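You operate a simulated robot arm through the tools that you are given. There is no shell and no other tool. Be economical: measure what you need, move in short steps, check, and stop when the job is done.

Carry out the task below with a simulated robot arm. There is one attempt and no reset: what you move stays moved.

TASK
Put the green stock cube from the steel counter on top of the yellow egg cup and the yellow stock cube on top of the dough pot with teal lid. Then put the salt shaker on top of the damson jar.
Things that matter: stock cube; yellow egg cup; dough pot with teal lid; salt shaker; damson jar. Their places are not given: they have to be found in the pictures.

It is judged by the outcome, as a careful person would: the job done as asked, and still so three seconds after it is handed in. It fails if anything else is knocked over, pushed out of place, dropped, spilled or broken.

THE ROBOT
A 7-joint arm with a two-finger parallel gripper, fixed in place. Base frame: the origin is at the foot of the arm, x ahead of it, y to its left, z up; the work surface is at about z = 0. Lengths are in m, angles in degrees, forces in N, time in s.
With the tool pointing down near the work surface it reaches from about 0.24 to 0.62 m from the base axis. Its first joint turns from -66.0 to 66.0 degrees. Payload 2.6 kg.
Tool frame: the origin (TCP) lies between the finger pads and is the grasp point; the fingertips stand 0.03 m ahead of it; z points along the fingers, y is the line along which they close. The gripper opens to 0.094 m. The fingers are 0.028 m wide and 0.01 m thick; the gripper's body (0.05 by 0.096 m) begins 0.055 m behind the TCP.
Orientation is that of the tool frame in the base frame, as a unit quaternion [w, x, y, z]. With the fingers straight down and closing along the base's y, the tool's x points along the base's -x, its y along +y and its z along -z.

THE INTERFACE
- The arm moves only by the tool step_arm. Its argument "deltas" is a list of rows, each a list of 7 numbers: the shift along the tool's x, y, z in units of 20 mm (1.0 is 20 mm), then the turn, a rotation vector about the tool's x, y, z in units of 4 degrees (1.0 is 4 degrees), then the opening, from 0 (shut) to 1 (fully open). In form: [[tx, ty, tz, ax, ay, az, gripper], ...]. A call has 1 to 20 rows; each row shifts and turns the commanded pose from where the row before left it, along the tool's axes as they then stand. A call with a number of a shift or a turn outside -1 to 1 is refused whole. A row lasts 0.2 s, in which the tool goes at most 0.05 m and 8.6 degrees; a call with a longer step from one row to the next is refused whole, and so is a gripper value outside its range. A pose out of reach is approached as far as the arm can. The call stops where the force on the tool passes 40 N (or 10 N more than at its start, if that is more) or the arm is blocked; 0.2 s more then pass. The fingers move at their own pace (about 0.072 m/s each) and stop on an object; they squeeze with about 37 N. The grip force told is the motor's: it shows also when the fingers shut on nothing. Time passes only in rows, and 0.2 s behind the last, so rows that do not move let the fingers close. It gives the time, the measured TCP pose, the force on the tool (base axes), the opening and the grip force at its end, in the units of the frame above (readings bear some noise), and new pictures: "views" is both (left out), scene, wrist or none.
- Cameras (640 x 400 px; columns grow to the right, rows downward): "scene" is fixed at [0.0374, 0.4341, 0.5615]; the picture's right is [-0.75, -0.67, 0.00], its down [-0.40, 0.45, -0.80] and it looks along [0.53, -0.60, -0.60] (base axes); focal length 250 px, centre (320, 200). "wrist" rides on the gripper at [-0.037, 0, -0.058] in the tool frame; the picture's right is [0.00, -1.00, 0.00], its down [0.97, 0.00, -0.24] and it looks along [0.24, 0.00, 0.97] (tool axes); focal length 218 px, centre (320, 200).
- probe_pixels(camera, pixels): there is no depth. For up to 12 entries [column, row, z] of the newest picture of that camera ("zoom" is the newest enlarged one), the place [x, y] in the base frame at which the ray of that pixel passes the height z, good to about 0.003 m. No time passes.
- inspect(camera, box): a new picture of the part [left, top, right, bottom] of that camera's present view, enlarged. No time passes.
- finish_job(): hands the job in; it is judged then, once.

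Work in short steps. Measure before you move; look again where a grasp or a placing could have gone wrong, and mend it. You have 80 turns and 120 pictures in all, the two below and enlarged ones among them. Open the gripper and draw the arm clear of the work before you hand the job in, unless the task says otherwise; then end with one line.

The tools are called after "Request:" as name(argument=value, ...) on one line, values as JSON. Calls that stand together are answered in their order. step_arm: Moves the arm, as the interface text tells. Its arguments: {"type":"object","properties":{"deltas":{"type":"array","items":{"type":"array","items":{"type":"number"}}},"views":{"type":"string","enum":["both","scene","wrist","none"]}},"required":["deltas"]} The other tools are called the same way: probe_pixels (camera, pixels) gives the place at which the rays of pixels pass given heights; inspect (camera, box) takes an enlarged picture of a part of a camera's view; finish_job () hands the job in.

At the start:

```text
clock: 0.0
position: [0.3548, 0.0609, 0.3348]
ee_rot: [0.0, 0.0, 1.0, 0.0]
force: [0.2, 0.7, -0.6]
finger_gap: 0.0942
grip_force: 0.1
```

scene: 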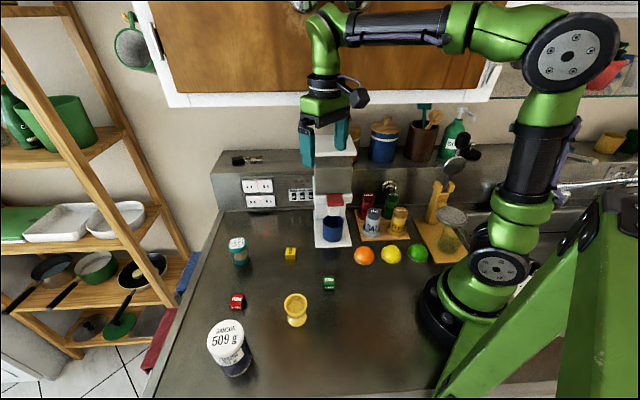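
wrist: 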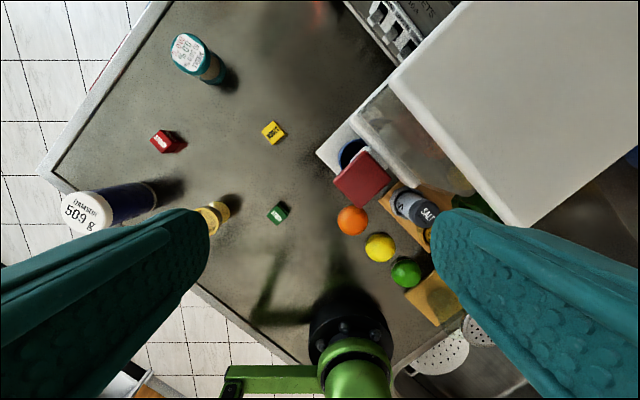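

I'll take enlarged views of the working area to identify the objects.

Request:
inspect(camera="scene", box=[190, 220, 350, 390])

Request:
inspect(camera="scene", box=[300, 160, 480, 275])

Request:
inspect(camera="wrist", box=[40, 20, 300, 250])

Request:
probe_pixels(camera="scene", pixels=[[290, 253, 0.02], [329, 282, 0.02], [295, 301, 0.05], [297, 322, 0.0], [237, 243, 0.06], [241, 264, 0.0], [226, 334, 0.11], [237, 372, 0.0], [374, 213, 0.1], [372, 232, 0.02]])

```text
2.35 times, centred on (270, 305) of scene
```

zoom: 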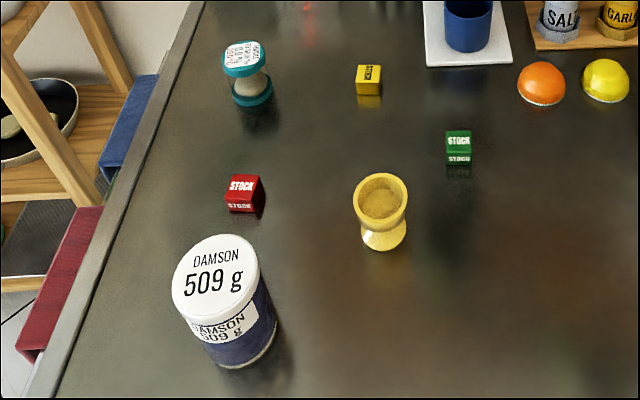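

```text
3.48 times, centred on (390, 218) of scene
```

zoom: 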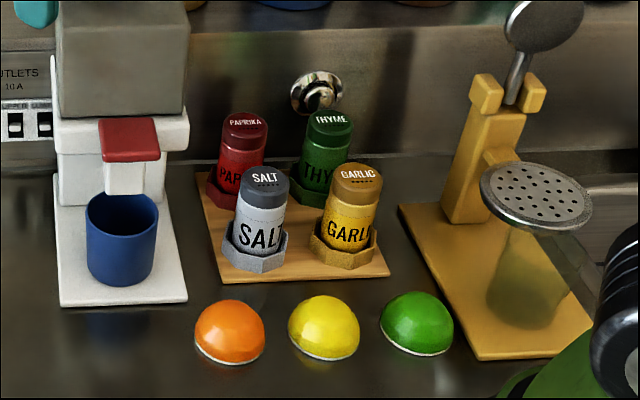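

```text
1.74 times, centred on (170, 135) of wrist
```

zoom: 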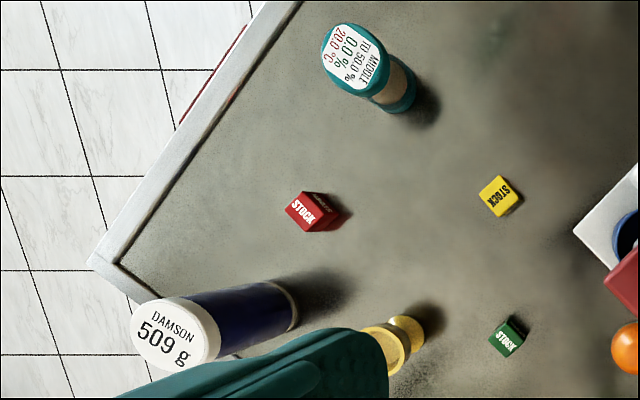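

```text
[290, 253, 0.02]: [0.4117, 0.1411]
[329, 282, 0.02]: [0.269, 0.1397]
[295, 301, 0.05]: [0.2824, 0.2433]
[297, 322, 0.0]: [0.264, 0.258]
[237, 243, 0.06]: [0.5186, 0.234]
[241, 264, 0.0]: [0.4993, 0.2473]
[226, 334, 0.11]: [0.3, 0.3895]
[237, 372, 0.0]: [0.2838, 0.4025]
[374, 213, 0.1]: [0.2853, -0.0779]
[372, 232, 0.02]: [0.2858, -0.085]
```

The pot with the teal lid is at scene (238,250). I'll zoom on it and on the egg cup, and cross-measure from the wrist camera.

Request:
inspect(camera="wrist", box=[150, 20, 250, 90])

Request:
inspect(camera="scene", box=[270, 280, 330, 335])

Request:
inspect(camera="scene", box=[210, 225, 300, 275])

Request:
probe_pixels(camera="wrist", pixels=[[272, 131, 0.02], [276, 213, 0.02], [216, 208, 0.0], [210, 217, 0.05], [188, 54, 0.06], [212, 72, 0.0], [86, 212, 0.11], [150, 190, 0.0], [427, 212, 0.1], [400, 203, 0.02]])

```text
5.71 times, centred on (200, 55) of wrist
```

zoom: 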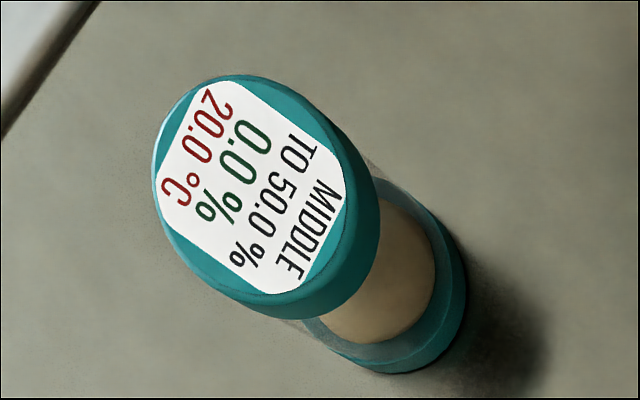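

```text
7.27 times, centred on (300, 308) of scene
```

zoom: 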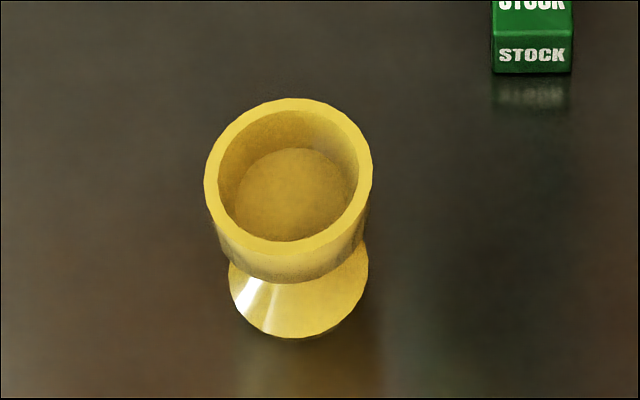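

```text
7.11 times, centred on (255, 250) of scene
```

zoom: 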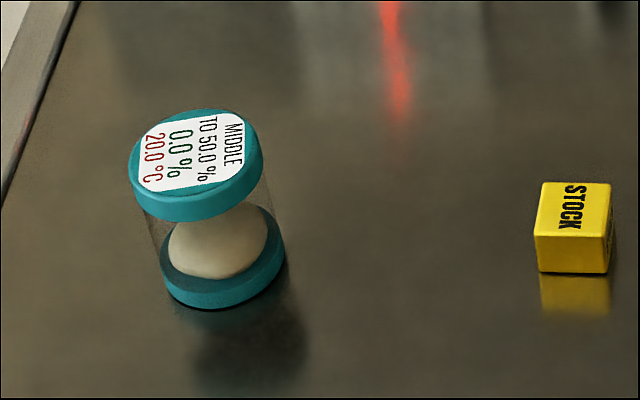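

```text
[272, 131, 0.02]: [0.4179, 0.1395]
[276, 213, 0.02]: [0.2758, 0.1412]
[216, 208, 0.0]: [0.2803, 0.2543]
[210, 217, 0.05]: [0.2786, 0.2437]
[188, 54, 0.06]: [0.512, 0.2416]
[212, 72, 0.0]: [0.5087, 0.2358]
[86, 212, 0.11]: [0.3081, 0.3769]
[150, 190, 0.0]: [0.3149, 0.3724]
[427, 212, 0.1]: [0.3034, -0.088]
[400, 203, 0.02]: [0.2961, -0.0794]
```

Both cubes, the cup, pot and jar are located roughly (green cube ≈ (0.272,0.140), yellow ≈ (0.415,0.140)). I move above the green cube to measure its orientation.

Request:
step_arm(deltas=[[0.6, 0.57, 0.9, 0, 0, 0, 1], [0.6, 0.57, 0.9, 0, 0, 0, 1], [0.6, 0.57, 0.9, 0, 0, 0, 1], [0.6, 0.57, 0.9, 0, 0, 0, 1], [0.6, 0.57, 0.9, 0, 0, 0, 1], [0.6, 0.57, 0.9, 0, 0, 0, 1], [0.55, 0.53, 0.9, 0, 0, 0, 1]], views="wrist")

```text
clock: 1.6
position: [0.2727, 0.1403, 0.2081]
ee_rot: [0.001, 0.0, 1.0, 0.0]
force: [0.9, 0.1, -0.1]
finger_gap: 0.094
grip_force: 0.2
```

wrist: 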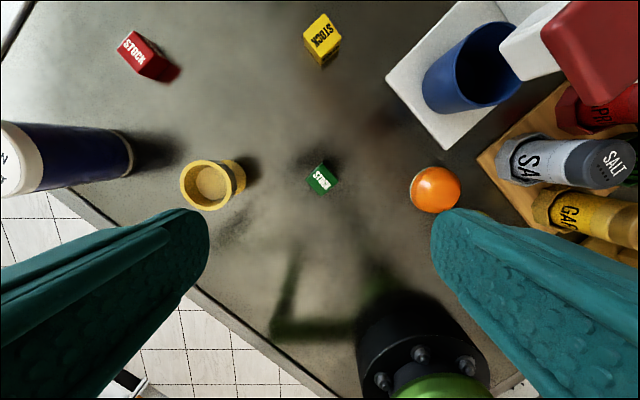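

Request:
inspect(camera="wrist", box=[290, 150, 350, 205])

Request:
inspect(camera="wrist", box=[170, 140, 270, 220])

```text
7.27 times, centred on (320, 178) of wrist
```

zoom: 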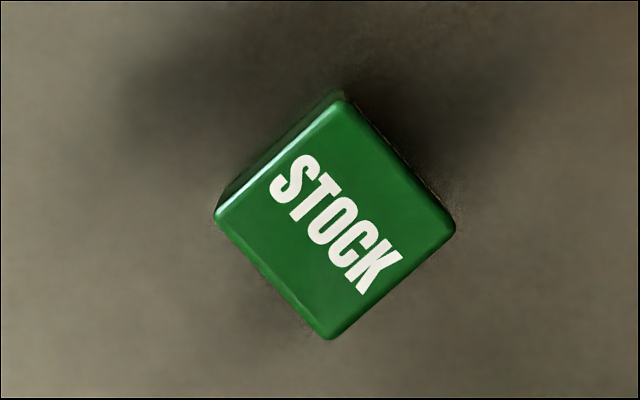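

```text
5.00 times, centred on (220, 180) of wrist
```

zoom: 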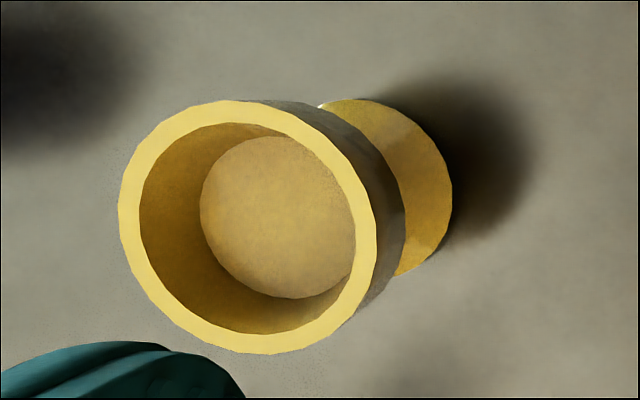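

Request:
probe_pixels(camera="zoom", pixels=[[247, 227, 0.05], [282, 218, 0.03], [122, 227, 0.05], [372, 227, 0.05], [247, 100, 0.05], [247, 354, 0.05], [200, 215, 0.03], [356, 215, 0.03], [375, 185, 0.0]])

Request:
probe_pixels(camera="wrist", pixels=[[323.4, 164.5, 0.022], [338.6, 181.0, 0.022], [321.1, 196.8, 0.022], [305.6, 179.6, 0.022]])

```text
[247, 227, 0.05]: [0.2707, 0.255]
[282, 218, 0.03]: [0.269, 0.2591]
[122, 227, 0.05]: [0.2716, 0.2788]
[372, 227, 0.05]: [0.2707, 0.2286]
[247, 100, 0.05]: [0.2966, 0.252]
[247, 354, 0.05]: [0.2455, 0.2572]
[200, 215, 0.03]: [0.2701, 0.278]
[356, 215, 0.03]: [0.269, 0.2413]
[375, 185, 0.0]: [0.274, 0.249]
```

```text
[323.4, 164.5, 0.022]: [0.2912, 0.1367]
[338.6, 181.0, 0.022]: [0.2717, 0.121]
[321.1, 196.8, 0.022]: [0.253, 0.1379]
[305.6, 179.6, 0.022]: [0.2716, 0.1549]
```

Green cube centre ≈ (0.272,0.138), edge ≈ 25 mm, turned ≈ 43.5°. I rotate the tool and go down to just above, then check.

Request:
step_arm(deltas=[[0.04, -0.13, 0, 0, 0, 0, 0.7], [0, 0, 0.5, 0, 0, -1, 0.7], [0, 0, 0.5, 0, 0, -1, 0.7], [0, 0, 0.5, 0, 0, -1, 0.7], [0, 0, 0.5, 0, 0, -1, 0.7], [0, 0, 0.5, 0, 0, -1, 0.7], [0, 0, 0.5, 0, 0, -1, 0.7], [0, 0, 0.5, 0, 0, -1, 0.7], [0, 0, 0.5, 0, 0, -1, 0.7], [0, 0, 0.5, 0, 0, -1, 0.7], [0, 0, 0.5, 0, 0, -1, 0.7], [0, 0, 0.4, 0, 0, -0.9, 0.7]], views="wrist")

```text
clock: 4.2
position: [0.2723, 0.1384, 0.0984]
ee_rot: [0.001, -0.372, 0.928, 0.0]
force: [-0.1, 0.2, 1.0]
finger_gap: 0.0658
grip_force: 0.1
```

wrist: 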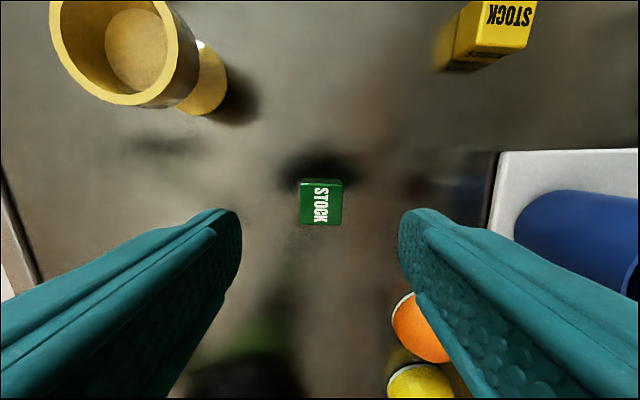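

Request:
probe_pixels(camera="wrist", pixels=[[321, 205, 0.025], [300, 205, 0.025], [342, 205, 0.025], [321, 182, 0.025], [321, 225, 0.025]])

```text
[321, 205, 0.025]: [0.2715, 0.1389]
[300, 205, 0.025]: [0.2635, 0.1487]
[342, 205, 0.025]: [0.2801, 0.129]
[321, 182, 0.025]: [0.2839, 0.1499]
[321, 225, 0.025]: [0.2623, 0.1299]
```

The cube sits centred and square between the fingers (col 321). Descend to TCP z ≈ 0.042 and close.

Request:
step_arm(deltas=[[0, 0, 0.8, 0, 0, 0, 0.7], [0, 0, 0.8, 0, 0, 0, 0.7], [0, 0, 0.7, 0, 0, 0, 0.7], [0, 0, 0.5, 0, 0, 0, 0.7], [0, 0, 0, 0, 0, 0, 0], [0, 0, 0, 0, 0, 0, 0], [0, 0, 0, 0, 0, 0, 0]], views="wrist")

```text
clock: 5.8
position: [0.2735, 0.1382, 0.0444]
ee_rot: [-0.001, -0.372, 0.928, 0.0]
force: [-0.9, -0.3, -0.7]
finger_gap: 0.0263
grip_force: 37.0
```

wrist: 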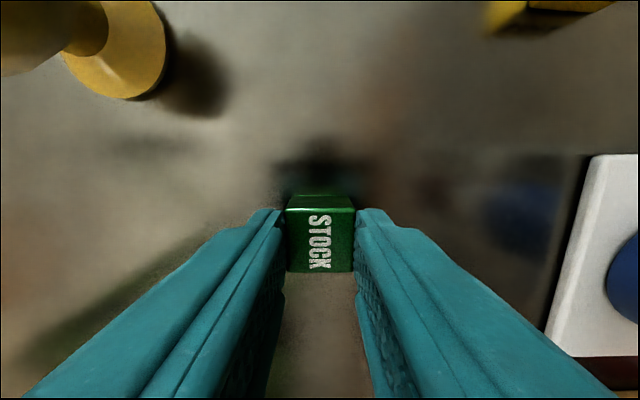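

Cube held (gap 26 mm). Lift and carry above the egg cup at about (0.2745,0.248).

Request:
step_arm(deltas=[[0, 0, -1, 0, 0, 0, 0], [0, 0, -1, 0, 0, 0, 0], [0, 0, -1, 0, 0, 0, 0], [0, 0, -1, 0, 0, 0, 0], [0, 0, -1, 0, 0, 0, 0], [-0.77, 0.79, 0, 0, 0, 0, 0], [-0.77, 0.79, 0, 0, 0, 0, 0], [-0.76, 0.79, 0, 0, 0, 0, 0], [-0.76, 0.79, 0, 0, 0, 0, 0], [-0.76, 0.79, 0, 0, 0, 0, 0], [0, 0, 0, 0, 0, 0, 0]])

```text
clock: 8.2
position: [0.274, 0.249, 0.1429]
ee_rot: [0.0, -0.371, 0.929, 0.0]
force: [-0.1, 0.2, -0.5]
finger_gap: 0.0263
grip_force: 37.0
```

scene: 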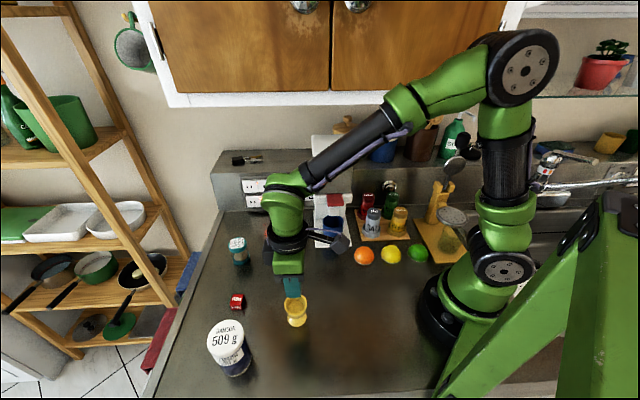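
wrist: 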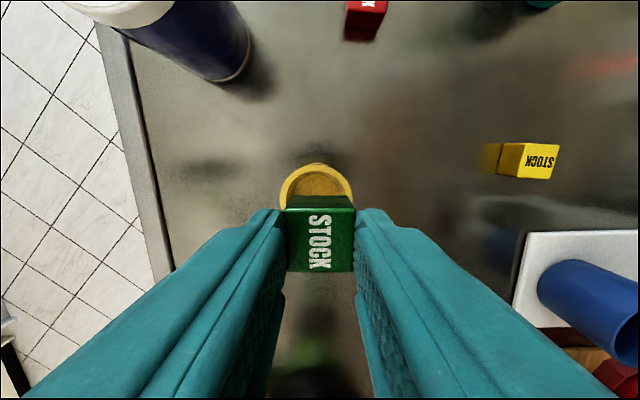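

Request:
inspect(camera="wrist", box=[260, 150, 380, 225])

Request:
inspect(camera="scene", box=[260, 265, 340, 335])

Request:
probe_pixels(camera="wrist", pixels=[[317, 164, 0.063], [279.5, 198, 0.063], [353.5, 198, 0.063]])

```text
5.33 times, centred on (320, 188) of wrist
```

zoom: 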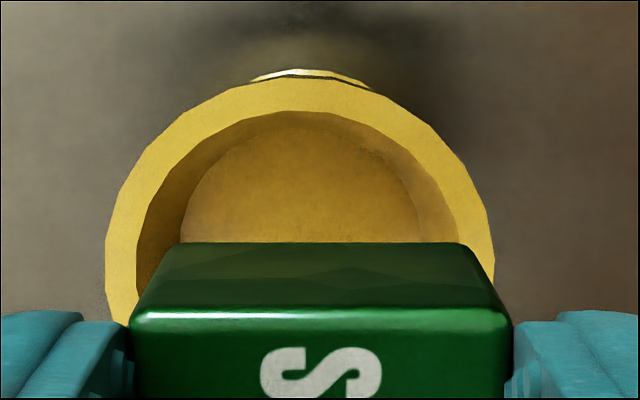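

```text
5.71 times, centred on (300, 300) of scene
```

zoom: 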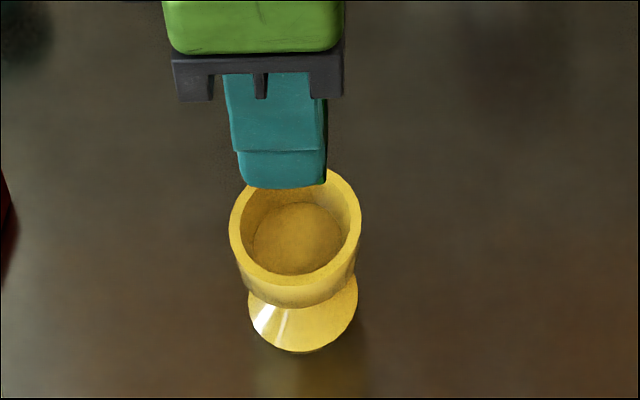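

```text
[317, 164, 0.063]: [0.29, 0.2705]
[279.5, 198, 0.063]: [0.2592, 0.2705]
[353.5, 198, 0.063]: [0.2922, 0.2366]
```

Request:
probe_pixels(camera="scene", pixels=[[295.7, 304, 0.063], [295.7, 304, 0.058], [284, 304, 0.063], [307.2, 304, 0.063], [295.7, 293.3, 0.063], [295.7, 315.2, 0.063]])

Request:
probe_pixels(camera="wrist", pixels=[[316.1, 200, 0.063], [316.1, 200, 0.058], [316.1, 164.6, 0.063], [316.1, 164.6, 0.058], [279.7, 200, 0.058], [352.5, 200, 0.058]])

```text
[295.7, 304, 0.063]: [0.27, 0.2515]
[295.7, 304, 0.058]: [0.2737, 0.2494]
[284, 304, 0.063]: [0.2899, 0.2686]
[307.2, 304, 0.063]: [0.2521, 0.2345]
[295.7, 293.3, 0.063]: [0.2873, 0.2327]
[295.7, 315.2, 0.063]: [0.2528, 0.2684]
```

```text
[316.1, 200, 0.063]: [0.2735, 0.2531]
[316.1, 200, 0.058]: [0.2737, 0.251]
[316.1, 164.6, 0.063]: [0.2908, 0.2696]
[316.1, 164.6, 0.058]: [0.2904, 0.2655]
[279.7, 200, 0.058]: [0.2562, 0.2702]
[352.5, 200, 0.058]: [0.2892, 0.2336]
```

Rim centre from both cameras agrees at ≈ (0.273,0.251), rim z ≈ 0.060. Nudge 2.3 mm along the tool y and descend to TCP ≈ 0.100.

Request:
step_arm(deltas=[[-0.06, 0.115, 0, 0, 0, 0, 0], [0, 0, 0.6, 0, 0, 0, 0], [0, 0, 0.6, 0, 0, 0, 0], [0, 0, 0.5, 0, 0, 0, 0], [0, 0, 0.4, 0, 0, 0, 0], [0, 0, 0, 0, 0, 0, 0]], views="wrist")

Request:
inspect(camera="scene", box=[260, 265, 340, 335])

```text
clock: 9.6
position: [0.2722, 0.2502, 0.1014]
ee_rot: [-0.001, -0.371, 0.929, 0.0]
force: [0.0, -0.3, 0.0]
finger_gap: 0.0266
grip_force: 36.6
```

wrist: 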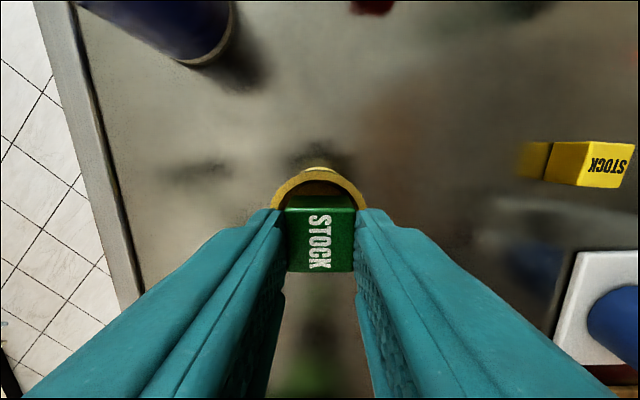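

```text
5.71 times, centred on (300, 300) of scene
```

zoom: 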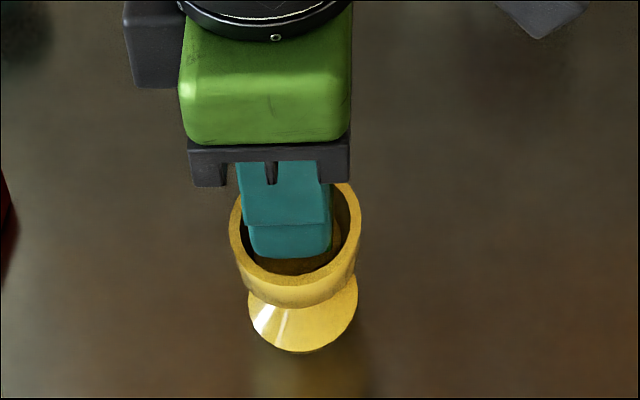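

Request:
inspect(camera="wrist", box=[260, 150, 380, 225])

Request:
probe_pixels(camera="wrist", pixels=[[318, 170, 0.06], [271, 205, 0.06], [367, 205, 0.06]])

```text
5.33 times, centred on (320, 188) of wrist
```

zoom: 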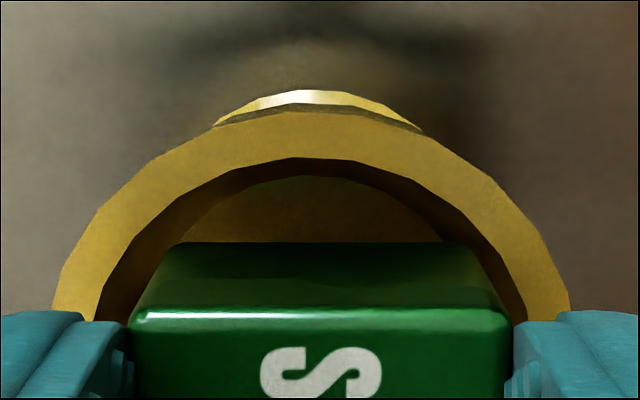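

```text
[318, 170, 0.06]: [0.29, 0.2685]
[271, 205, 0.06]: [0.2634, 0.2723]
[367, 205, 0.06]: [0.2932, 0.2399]
```

Nearly centred; a ~1 mm final correction, down a few mm, and release.

Request:
step_arm(deltas=[[-0.07, 0.04, 0, 0, 0, 0, 0], [0, 0, 0.12, 0, 0, 0, 0], [0, 0, 0.1, 0, 0, 0, 0], [0, 0, 0, 0, 0, 0, 0]], views="wrist")

Request:
inspect(camera="wrist", box=[260, 150, 380, 225])

```text
clock: 10.6
position: [0.2737, 0.2522, 0.1009]
ee_rot: [0.002, -0.371, 0.929, 0.001]
force: [-2.6, -2.4, 32.9]
finger_gap: 0.0266
grip_force: 37.0
```

wrist: 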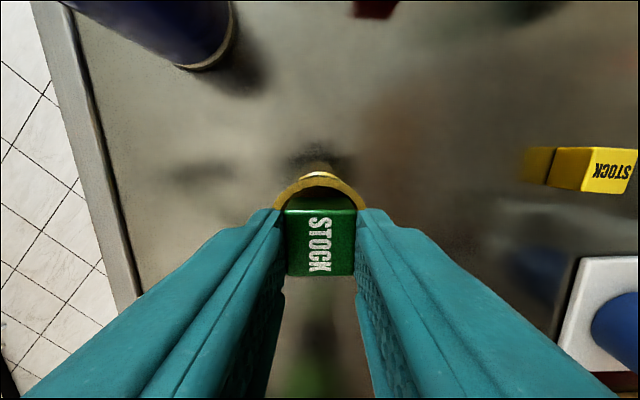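

```text
5.33 times, centred on (320, 188) of wrist
```

zoom: 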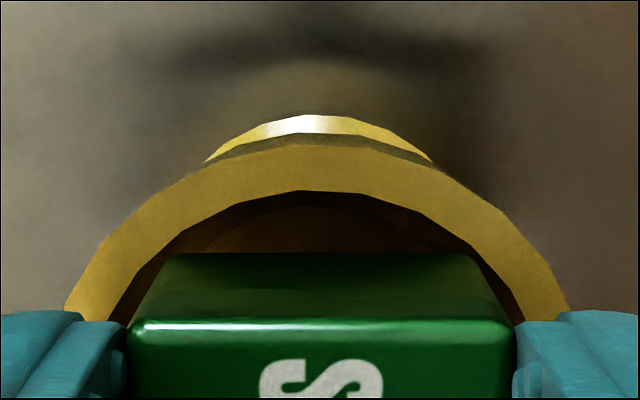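

Contact at 33 N: the cube's corners have met the tapered cup wall. Check from the scene before release.

Request:
step_arm(deltas=[[0, 0, -0.12, 0, 0, 0, 0], [0, 0, 0, 0, 0, 0, 0]], views="wrist")

Request:
inspect(camera="scene", box=[260, 265, 340, 335])

```text
clock: 11.2
position: [0.2726, 0.2519, 0.1005]
ee_rot: [0.0, -0.371, 0.929, 0.0]
force: [2.6, 3.1, 10.5]
finger_gap: 0.0263
grip_force: 37.0
```

wrist: 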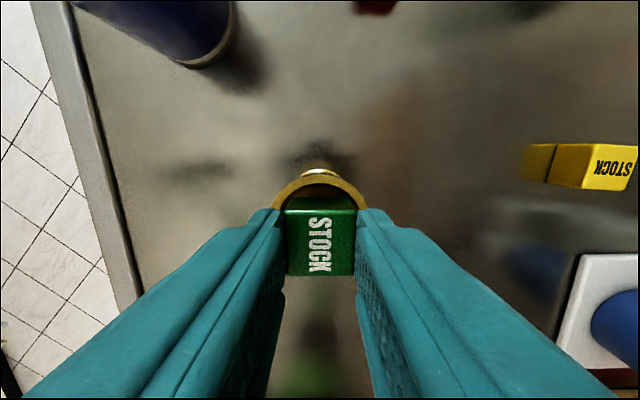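

```text
5.71 times, centred on (300, 300) of scene
```

zoom: 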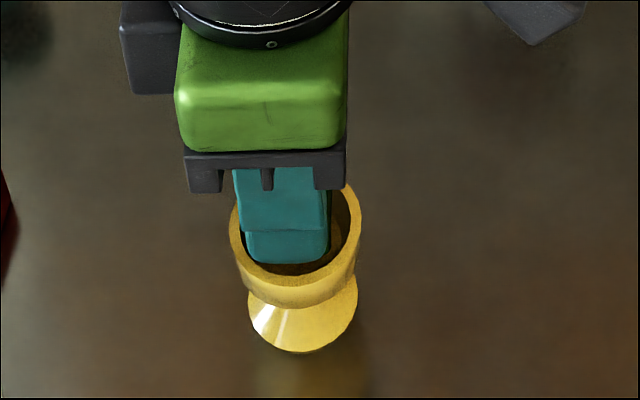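

The cube seems ~1.2 mm too far toward tool −x. Lift slightly, shift back, lower again gently.

Request:
step_arm(deltas=[[0, 0, -0.2, 0, 0, 0, 0], [0.06, 0.0, 0, 0, 0, 0, 0], [0, 0, 0, 0, 0, 0, 0], [0, 0, 0.1, 0, 0, 0, 0], [0, 0, 0.1, 0, 0, 0, 0], [0, 0, 0.05, 0, 0, 0, 0], [0, 0, 0, 0, 0, 0, 0]], views="wrist")

Request:
inspect(camera="wrist", box=[260, 150, 380, 225])

```text
clock: 12.8
position: [0.2719, 0.252, 0.1003]
ee_rot: [0.0, -0.371, 0.929, 0.001]
force: [-0.4, 0.0, 7.8]
finger_gap: 0.0266
grip_force: 37.2
```

wrist: 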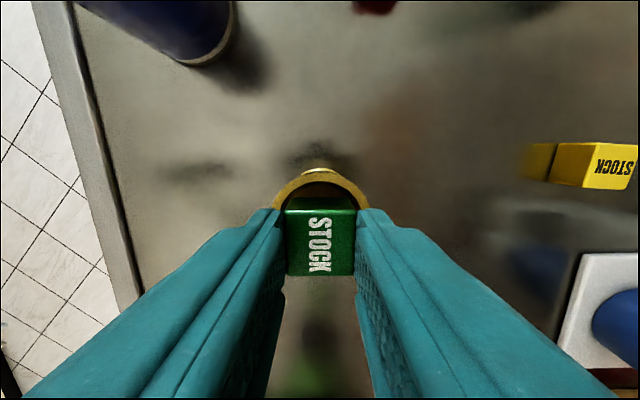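

```text
5.33 times, centred on (320, 188) of wrist
```

zoom: 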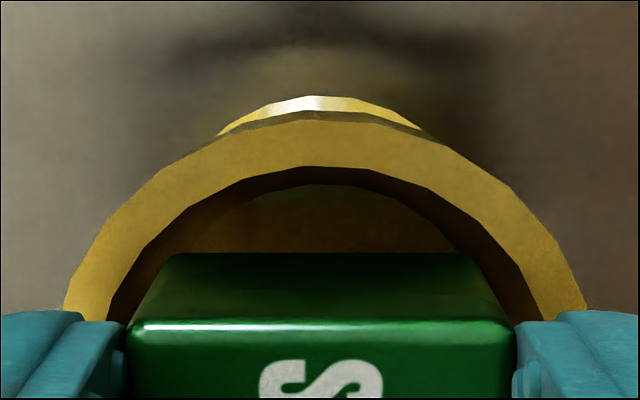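

Centred now (gap ≈ 7 mm, light contact 8 N). Release and rise.

Request:
step_arm(deltas=[[0, 0, 0, 0, 0, 0, 0.45], [0, 0, 0, 0, 0, 0, 0.45], [0, 0, 0, 0, 0, 0, 0.45], [0, 0, -0.5, 0, 0, 0, 0.45], [0, 0, -1, 0, 0, 0, 0.6], [0, 0, -1, 0, 0, 0, 0.7], [0, 0, -1, 0, 0, 0, 0.7]], views="wrist")

Request:
inspect(camera="scene", box=[260, 265, 340, 335])

```text
clock: 14.4
position: [0.2724, 0.2515, 0.17]
ee_rot: [0.0, -0.373, 0.928, 0.001]
force: [0.6, -0.7, -0.1]
finger_gap: 0.0659
grip_force: 0.0
```

wrist: 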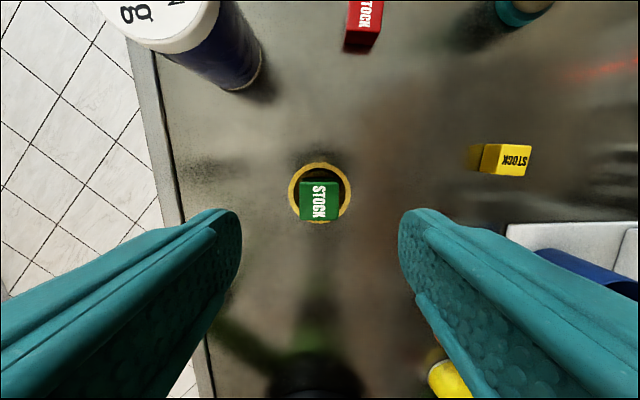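

```text
5.71 times, centred on (300, 300) of scene
```

zoom: 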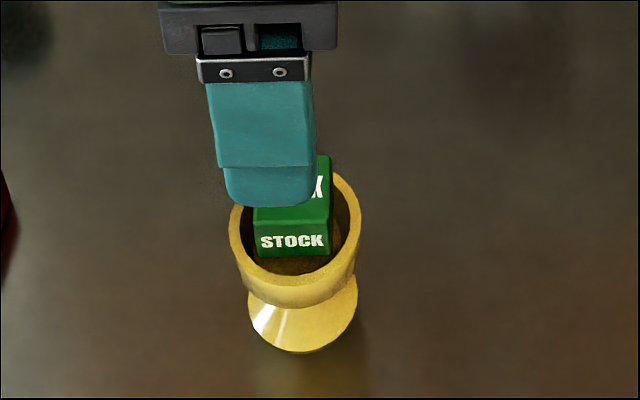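

Green cube sits upright in the cup. Travel toward the yellow cube, stopping short to view the coffee machine clearance.

Request:
step_arm(deltas=[[-0.17, -0.9, -0.2, 0, 0, 0, 0.7], [-0.17, -0.9, -0.2, 0, 0, 0, 0.7], [-0.17, -0.9, -0.2, 0, 0, 0, 0.7], [-0.17, -0.9, 0, 0, 0, 0, 0.7], [-0.17, -0.9, 0, 0, 0, 0, 0.7], [-0.17, -0.9, 0, 0, 0, 0, 0.7], [-0.17, -0.9, 0, 0, 0, 0, 0.7]])

```text
clock: 16.0
position: [0.3761, 0.1756, 0.1818]
ee_rot: [0.0, -0.371, 0.929, 0.0]
force: [-0.1, -0.2, 0.4]
finger_gap: 0.0659
grip_force: 0.0
```

scene: 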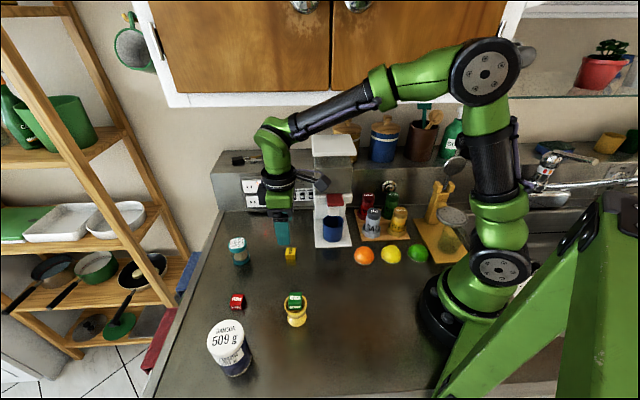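
wrist: 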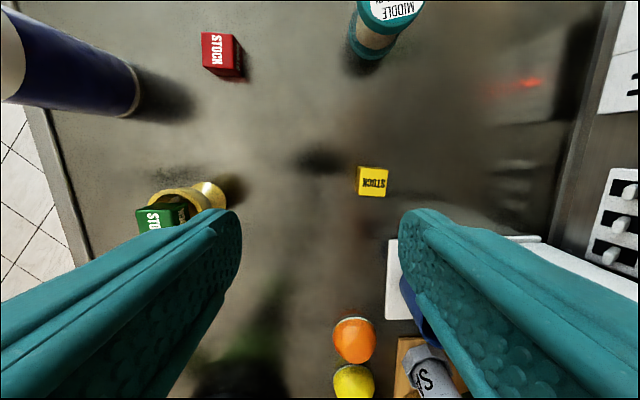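

Request:
inspect(camera="wrist", box=[340, 150, 410, 210])

Request:
probe_pixels(camera="wrist", pixels=[[360, 167, 0.025], [388, 169, 0.025], [386, 197, 0.025], [358, 195, 0.025], [389, 240, 0.01], [385, 318, 0.01], [540, 238, 0.01]])

Request:
probe_pixels(camera="scene", pixels=[[314, 182, 0.01], [316, 247, 0.01], [351, 245, 0.01], [327, 207, 0.12], [311, 155, 0.2], [314, 136, 0.25]])

```text
6.67 times, centred on (375, 180) of wrist
```

zoom: 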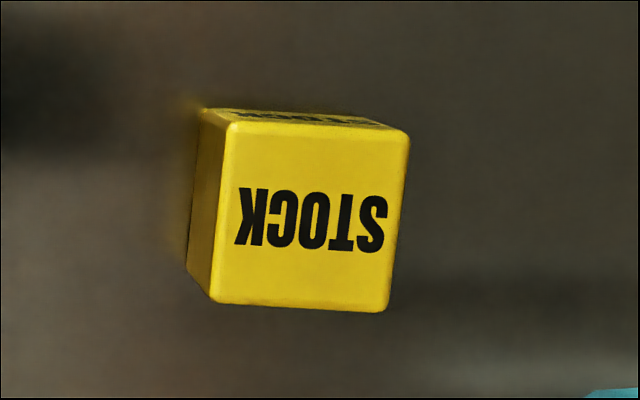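

```text
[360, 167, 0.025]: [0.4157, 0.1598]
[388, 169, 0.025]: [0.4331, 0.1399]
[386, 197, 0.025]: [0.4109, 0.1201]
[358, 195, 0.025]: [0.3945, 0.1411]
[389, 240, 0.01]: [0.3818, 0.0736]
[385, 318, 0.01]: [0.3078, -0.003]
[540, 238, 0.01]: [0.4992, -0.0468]
```

```text
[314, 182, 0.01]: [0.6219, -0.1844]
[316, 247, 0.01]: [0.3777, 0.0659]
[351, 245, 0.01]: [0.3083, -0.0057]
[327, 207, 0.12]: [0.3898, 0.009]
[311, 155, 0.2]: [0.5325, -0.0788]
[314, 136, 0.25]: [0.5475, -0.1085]
```

Yellow cube centre ≈ (0.4135,0.140); coffee machine base is 7 cm off. Move over it, turn ~3°, go down to z≈0.10.

Request:
step_arm(deltas=[[-0.05, -0.9, 0, 0, 0, 0, 0.7], [-0.05, -0.9, 0, 0, 0, 0, 0.7], [-0.03, -0.77, 0, 0, 0, 0, 0.7], [0, 0, 0.8, 0, 0, 0.75, 0.7], [0, 0, 1, 0, 0, 0, 0.7], [0, 0, 1, 0, 0, 0, 0.7], [0, 0, 1, 0, 0, 0, 0.7], [0, 0, 0.3, 0, 0, 0, 0.7]], views="wrist")

Request:
inspect(camera="wrist", box=[270, 160, 370, 240])

```text
clock: 17.8
position: [0.4148, 0.1409, 0.0983]
ee_rot: [0.0, -0.347, 0.938, 0.0]
force: [-0.4, -1.0, -1.0]
finger_gap: 0.066
grip_force: 0.1
```

wrist: 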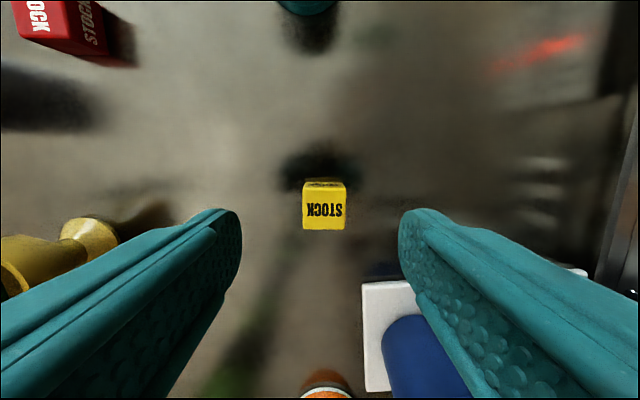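

```text
5.00 times, centred on (320, 200) of wrist
```

zoom: 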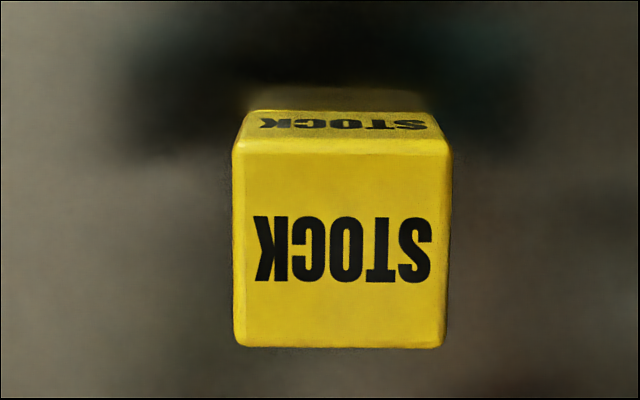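

Request:
probe_pixels(camera="wrist", pixels=[[324.2, 209.5, 0.025], [302.6, 209, 0.025], [346, 209, 0.025]])

```text
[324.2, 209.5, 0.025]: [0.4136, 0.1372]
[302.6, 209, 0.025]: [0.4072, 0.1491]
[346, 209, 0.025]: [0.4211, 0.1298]
```

Request:
step_arm(deltas=[[0.12, -0.11, 0, 0, 0, 0, 0.7], [0, 0, 0.8, 0, 0, 0, 0.7], [0, 0, 0.8, 0, 0, 0, 0.7], [0, 0, 0.7, 0, 0, 0, 0.7], [0, 0, 0.47, 0, 0, 0, 0.7], [0, 0, 0, 0, 0, 0, 0], [0, 0, 0, 0, 0, 0, 0], [0, 0, 0, 0, 0, 0, 0]], views="wrist")

```text
clock: 19.6
position: [0.4132, 0.1351, 0.0448]
ee_rot: [0.0, -0.347, 0.938, 0.0]
force: [0.1, 0.4, 0.7]
finger_gap: 0.0266
grip_force: 37.4
```

wrist: 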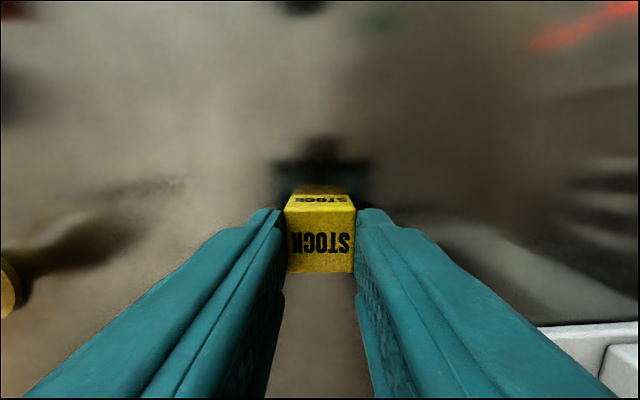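

Yellow cube held. Pot lid top triangulates to ≈ (0.508,0.237), z ≈ 0.069. Lift and carry there at z≈0.17.

Request:
step_arm(deltas=[[0, 0, -1, 0, 0, 0, 0], [0, 0, -1, 0, 0, 0, 0], [0, 0, -1, 0, 0, 0, 0], [0, 0, -1, 0, 0, 0, 0], [0, 0, -1, 0, 0, 0, 0], [0, 0, -1, 0, 0, 0, 0], [-0.87, 0.1, 0, 0, 0, 0, 0], [-0.87, 0.1, 0, 0, 0, 0, 0], [-0.87, 0.1, 0, 0, 0, 0, 0], [-0.87, 0.1, 0, 0, 0, 0, 0], [-0.87, 0.1, 0, 0, 0, 0, 0], [-0.87, 0.1, 0, 0, 0, 0, 0], [-0.87, 0.1, 0, 0, 0, 0, 0], [-0.85, 0.1, 0, 0, 0, 0, 0], [0, 0, 0, 0, 0, 0, 0]])

Request:
inspect(camera="scene", box=[200, 200, 280, 275])

Request:
inspect(camera="wrist", box=[260, 150, 380, 225])

```text
clock: 22.8
position: [0.5081, 0.2391, 0.1642]
ee_rot: [0.0, -0.347, 0.938, 0.001]
force: [0.4, 0.4, 0.5]
finger_gap: 0.0263
grip_force: 37.0
```

scene: 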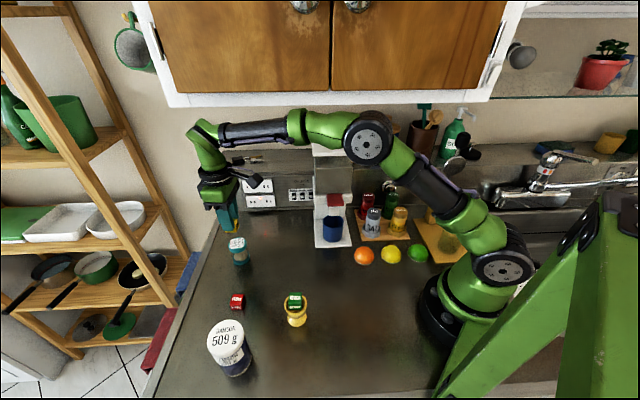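
wrist: 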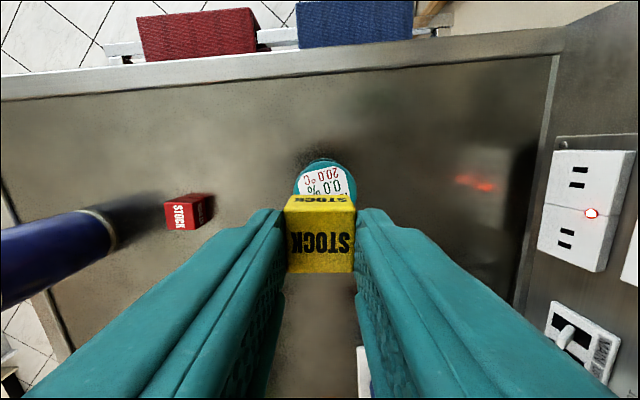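

```text
5.33 times, centred on (240, 238) of scene
```

zoom: 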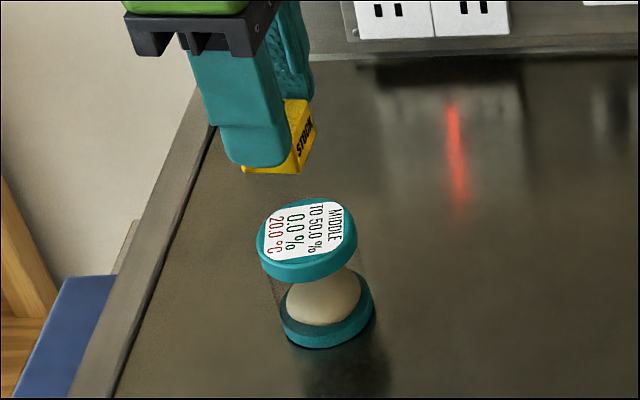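

```text
5.33 times, centred on (320, 188) of wrist
```

zoom: 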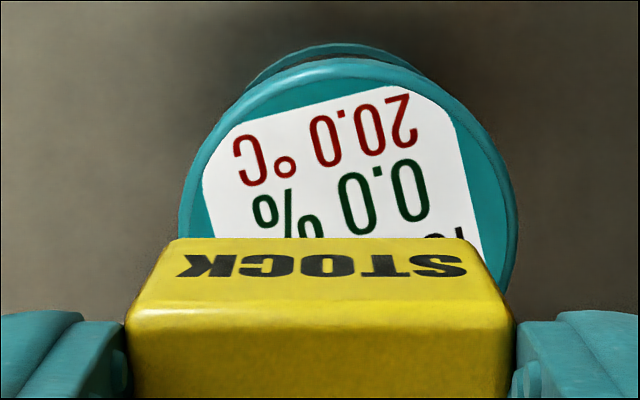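

Request:
probe_pixels(camera="wrist", pixels=[[325, 192, 0.065], [325, 192, 0.07], [325, 192, 0.075], [293.4, 192, 0.07], [356.8, 192, 0.07], [325, 160.7, 0.07]])

Request:
probe_pixels(camera="scene", pixels=[[237.6, 243.1, 0.065], [237.6, 243.1, 0.07], [237.6, 243.1, 0.075]])

```text
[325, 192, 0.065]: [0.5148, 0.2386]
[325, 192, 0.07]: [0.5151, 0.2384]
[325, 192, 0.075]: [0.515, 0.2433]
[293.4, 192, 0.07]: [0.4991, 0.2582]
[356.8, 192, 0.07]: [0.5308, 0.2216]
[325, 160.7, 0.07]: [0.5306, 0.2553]
```

```text
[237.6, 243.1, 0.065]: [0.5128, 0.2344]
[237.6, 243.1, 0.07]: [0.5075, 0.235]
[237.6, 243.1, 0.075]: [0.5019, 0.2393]
```

Lid centre ≈ (0.5125,0.238), top z ≈ 0.066. Correct ~4 mm, lower to TCP ≈ 0.118 and check.

Request:
step_arm(deltas=[[-0.12, -0.18, 0, 0, 0, 0, 0], [0, 0, 0.7, 0, 0, 0, 0], [0, 0, 0.7, 0, 0, 0, 0], [0, 0, 0.6, 0, 0, 0, 0], [0, 0, 0.3, 0, 0, 0, 0], [0, 0, 0, 0, 0, 0, 0]], views="wrist")

Request:
inspect(camera="scene", box=[200, 200, 280, 275])

Request:
inspect(camera="wrist", box=[260, 150, 380, 225])

```text
clock: 24.2
position: [0.5113, 0.2393, 0.1183]
ee_rot: [0.0, -0.346, 0.938, 0.001]
force: [0.3, -0.3, 0.4]
finger_gap: 0.0262
grip_force: 37.0
```

wrist: 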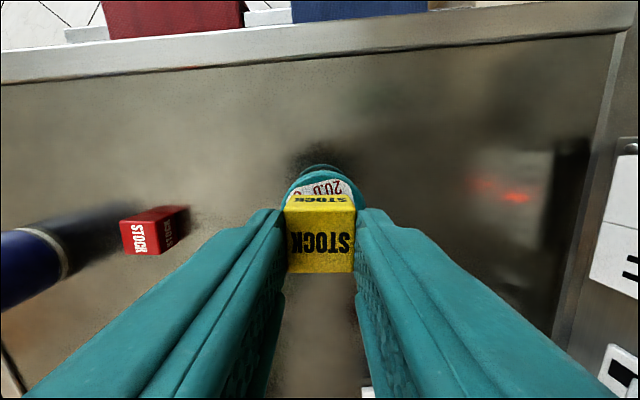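

```text
5.33 times, centred on (240, 238) of scene
```

zoom: 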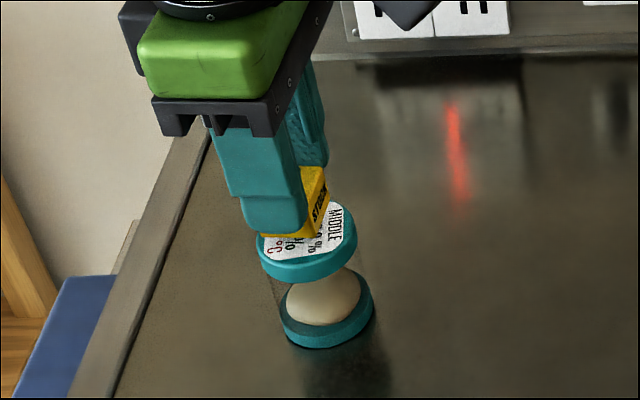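

```text
5.33 times, centred on (320, 188) of wrist
```

zoom: 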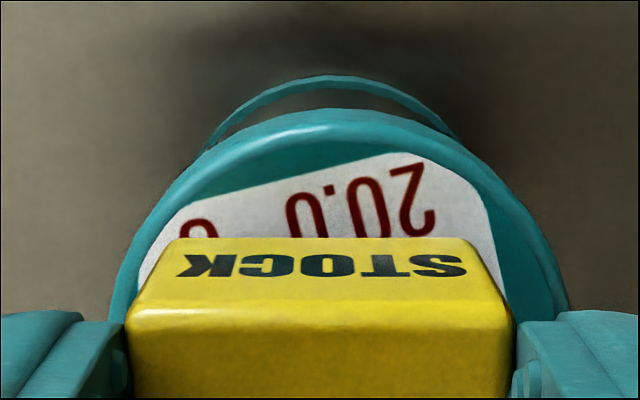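

Request:
probe_pixels(camera="wrist", pixels=[[323.5, 170, 0.066], [280.6, 207.5, 0.066], [366.5, 207.5, 0.066], [290, 194.5, 0.066], [354.5, 190, 0.066]])

Request:
probe_pixels(camera="scene", pixels=[[237.6, 243.1, 0.066], [228, 246, 0.066], [247, 242, 0.066], [237.6, 250, 0.066], [236.9, 244.5, 0.074]])

Request:
inspect(camera="scene", box=[220, 222, 260, 257])

```text
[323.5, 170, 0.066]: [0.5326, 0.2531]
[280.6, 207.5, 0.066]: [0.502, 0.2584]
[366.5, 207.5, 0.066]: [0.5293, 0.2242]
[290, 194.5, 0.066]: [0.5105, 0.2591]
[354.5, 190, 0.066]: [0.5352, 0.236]
```

```text
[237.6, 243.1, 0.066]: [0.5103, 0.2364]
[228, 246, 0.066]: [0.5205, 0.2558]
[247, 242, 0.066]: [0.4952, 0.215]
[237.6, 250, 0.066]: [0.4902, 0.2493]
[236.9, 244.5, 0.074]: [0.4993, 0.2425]
```

```text
11.43 times, centred on (240, 240) of scene
```

zoom: 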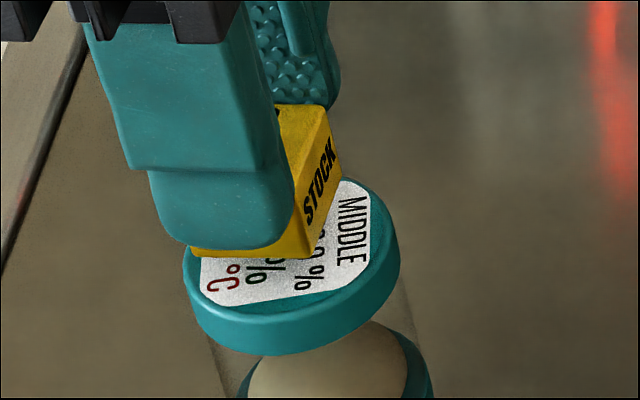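

Estimates combined: shift tool y −3 mm and tool x +1.5 mm, then lower until contact.

Request:
step_arm(deltas=[[0.07, -0.14, 0, 0, 0, 0, 0], [0, 0, 0.1, 0, 0, 0, 0], [0, 0, 0.1, 0, 0, 0, 0], [0, 0, 0.1, 0, 0, 0, 0], [0, 0, 0, 0, 0, 0, 0]], views="wrist")

Request:
inspect(camera="scene", box=[220, 222, 260, 257])

Request:
inspect(camera="wrist", box=[260, 150, 380, 225])

```text
clock: 25.4
position: [0.5111, 0.2371, 0.1114]
ee_rot: [0.001, -0.347, 0.938, 0.0]
force: [-0.6, -0.6, 1.2]
finger_gap: 0.0263
grip_force: 37.5
```

wrist: 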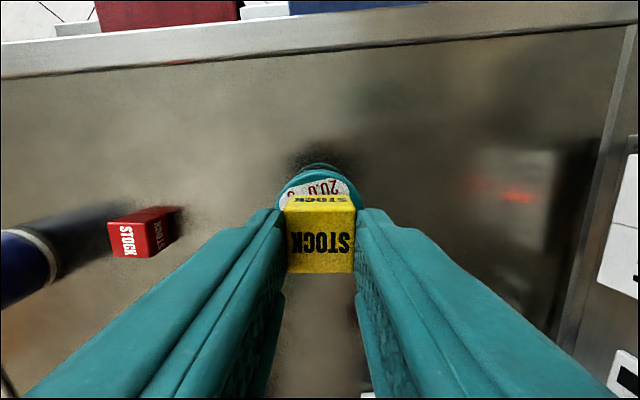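

```text
11.43 times, centred on (240, 240) of scene
```

zoom: 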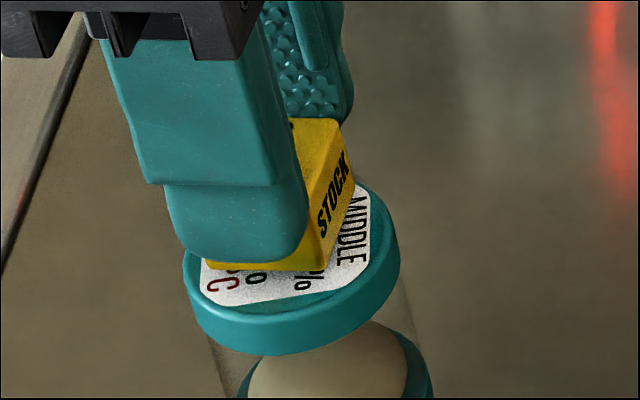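

```text
5.33 times, centred on (320, 188) of wrist
```

zoom: 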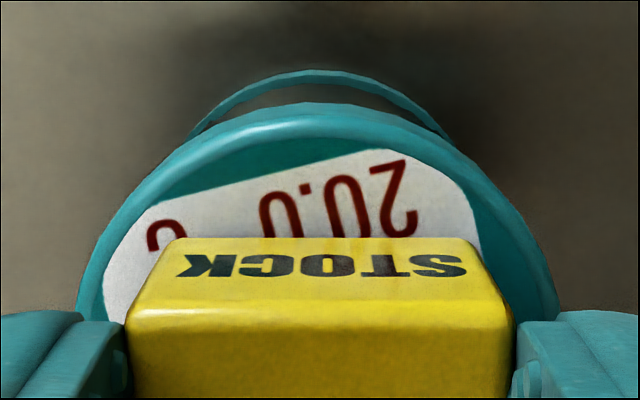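

Laterally centred. Continue down in small steps to contact, with 1 mm tool x correction.

Request:
step_arm(deltas=[[0.06, 0, 0.1, 0, 0, 0, 0], [0, 0, 0.1, 0, 0, 0, 0], [0, 0, 0.08, 0, 0, 0, 0], [0, 0, 0, 0, 0, 0, 0]], views="none")

Request:
inspect(camera="scene", box=[220, 222, 260, 257])

```text
clock: 26.4
position: [0.5125, 0.2354, 0.1069]
ee_rot: [0.002, -0.347, 0.938, 0.0]
force: [-2.0, 0.3, 9.5]
finger_gap: 0.0264
grip_force: 37.3
```

```text
11.43 times, centred on (240, 240) of scene
```

zoom: 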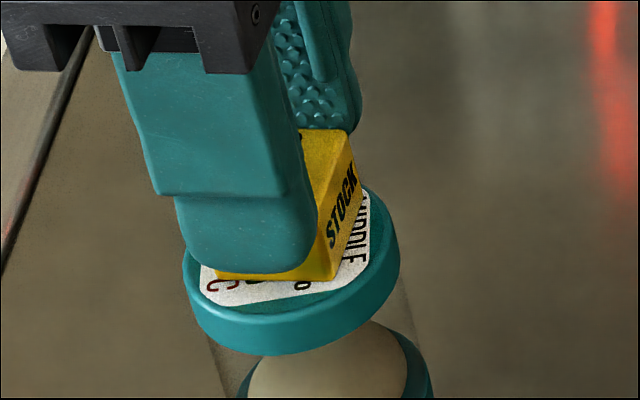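

Contact at 9.5 N, cube well within the lid. Release and rise.

Request:
step_arm(deltas=[[0, 0, 0, 0, 0, 0, 0.45], [0, 0, 0, 0, 0, 0, 0.45], [0, 0, 0, 0, 0, 0, 0.45], [0, 0, -0.5, 0, 0, 0, 0.45], [0, 0, -1, 0, 0, 0, 0.5], [0, 0, -1, 0, 0, 0, 0.5], [0, 0, -1, 0, 0, 0, 0.5], [0, 0, -1, 0, 0, 0, 0.5], [0, 0, -1, 0, 0, 0, 0.5], [0, 0, -1, 0, 0, 0, 0.5]])

Request:
inspect(camera="scene", box=[220, 222, 260, 257])

```text
clock: 28.6
position: [0.5126, 0.2343, 0.2345]
ee_rot: [0.0, -0.347, 0.938, 0.0]
force: [0.3, 0.9, 0.3]
finger_gap: 0.0471
grip_force: 0.1
```

scene: 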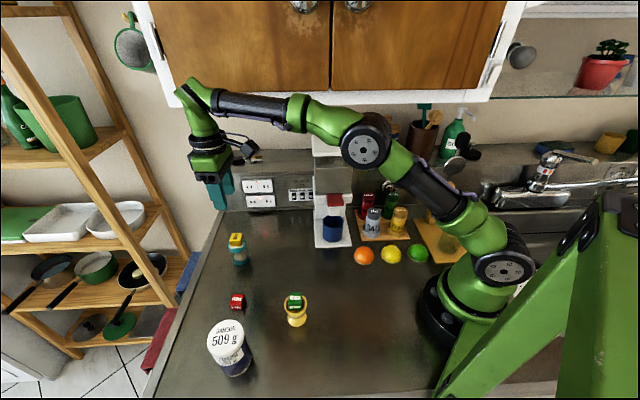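
wrist: 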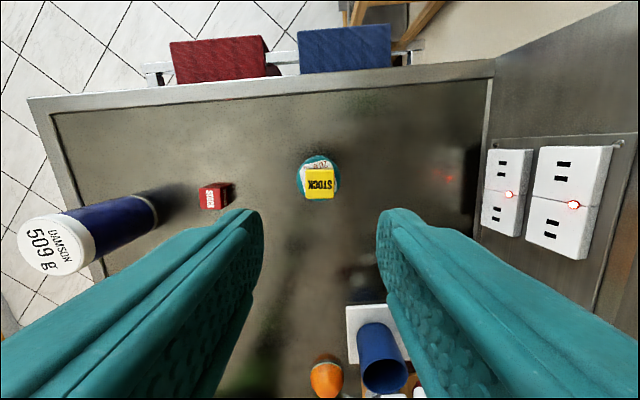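

```text
11.43 times, centred on (240, 240) of scene
```

zoom: 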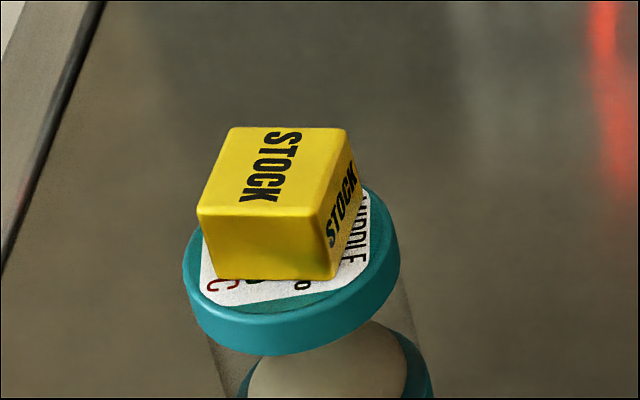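

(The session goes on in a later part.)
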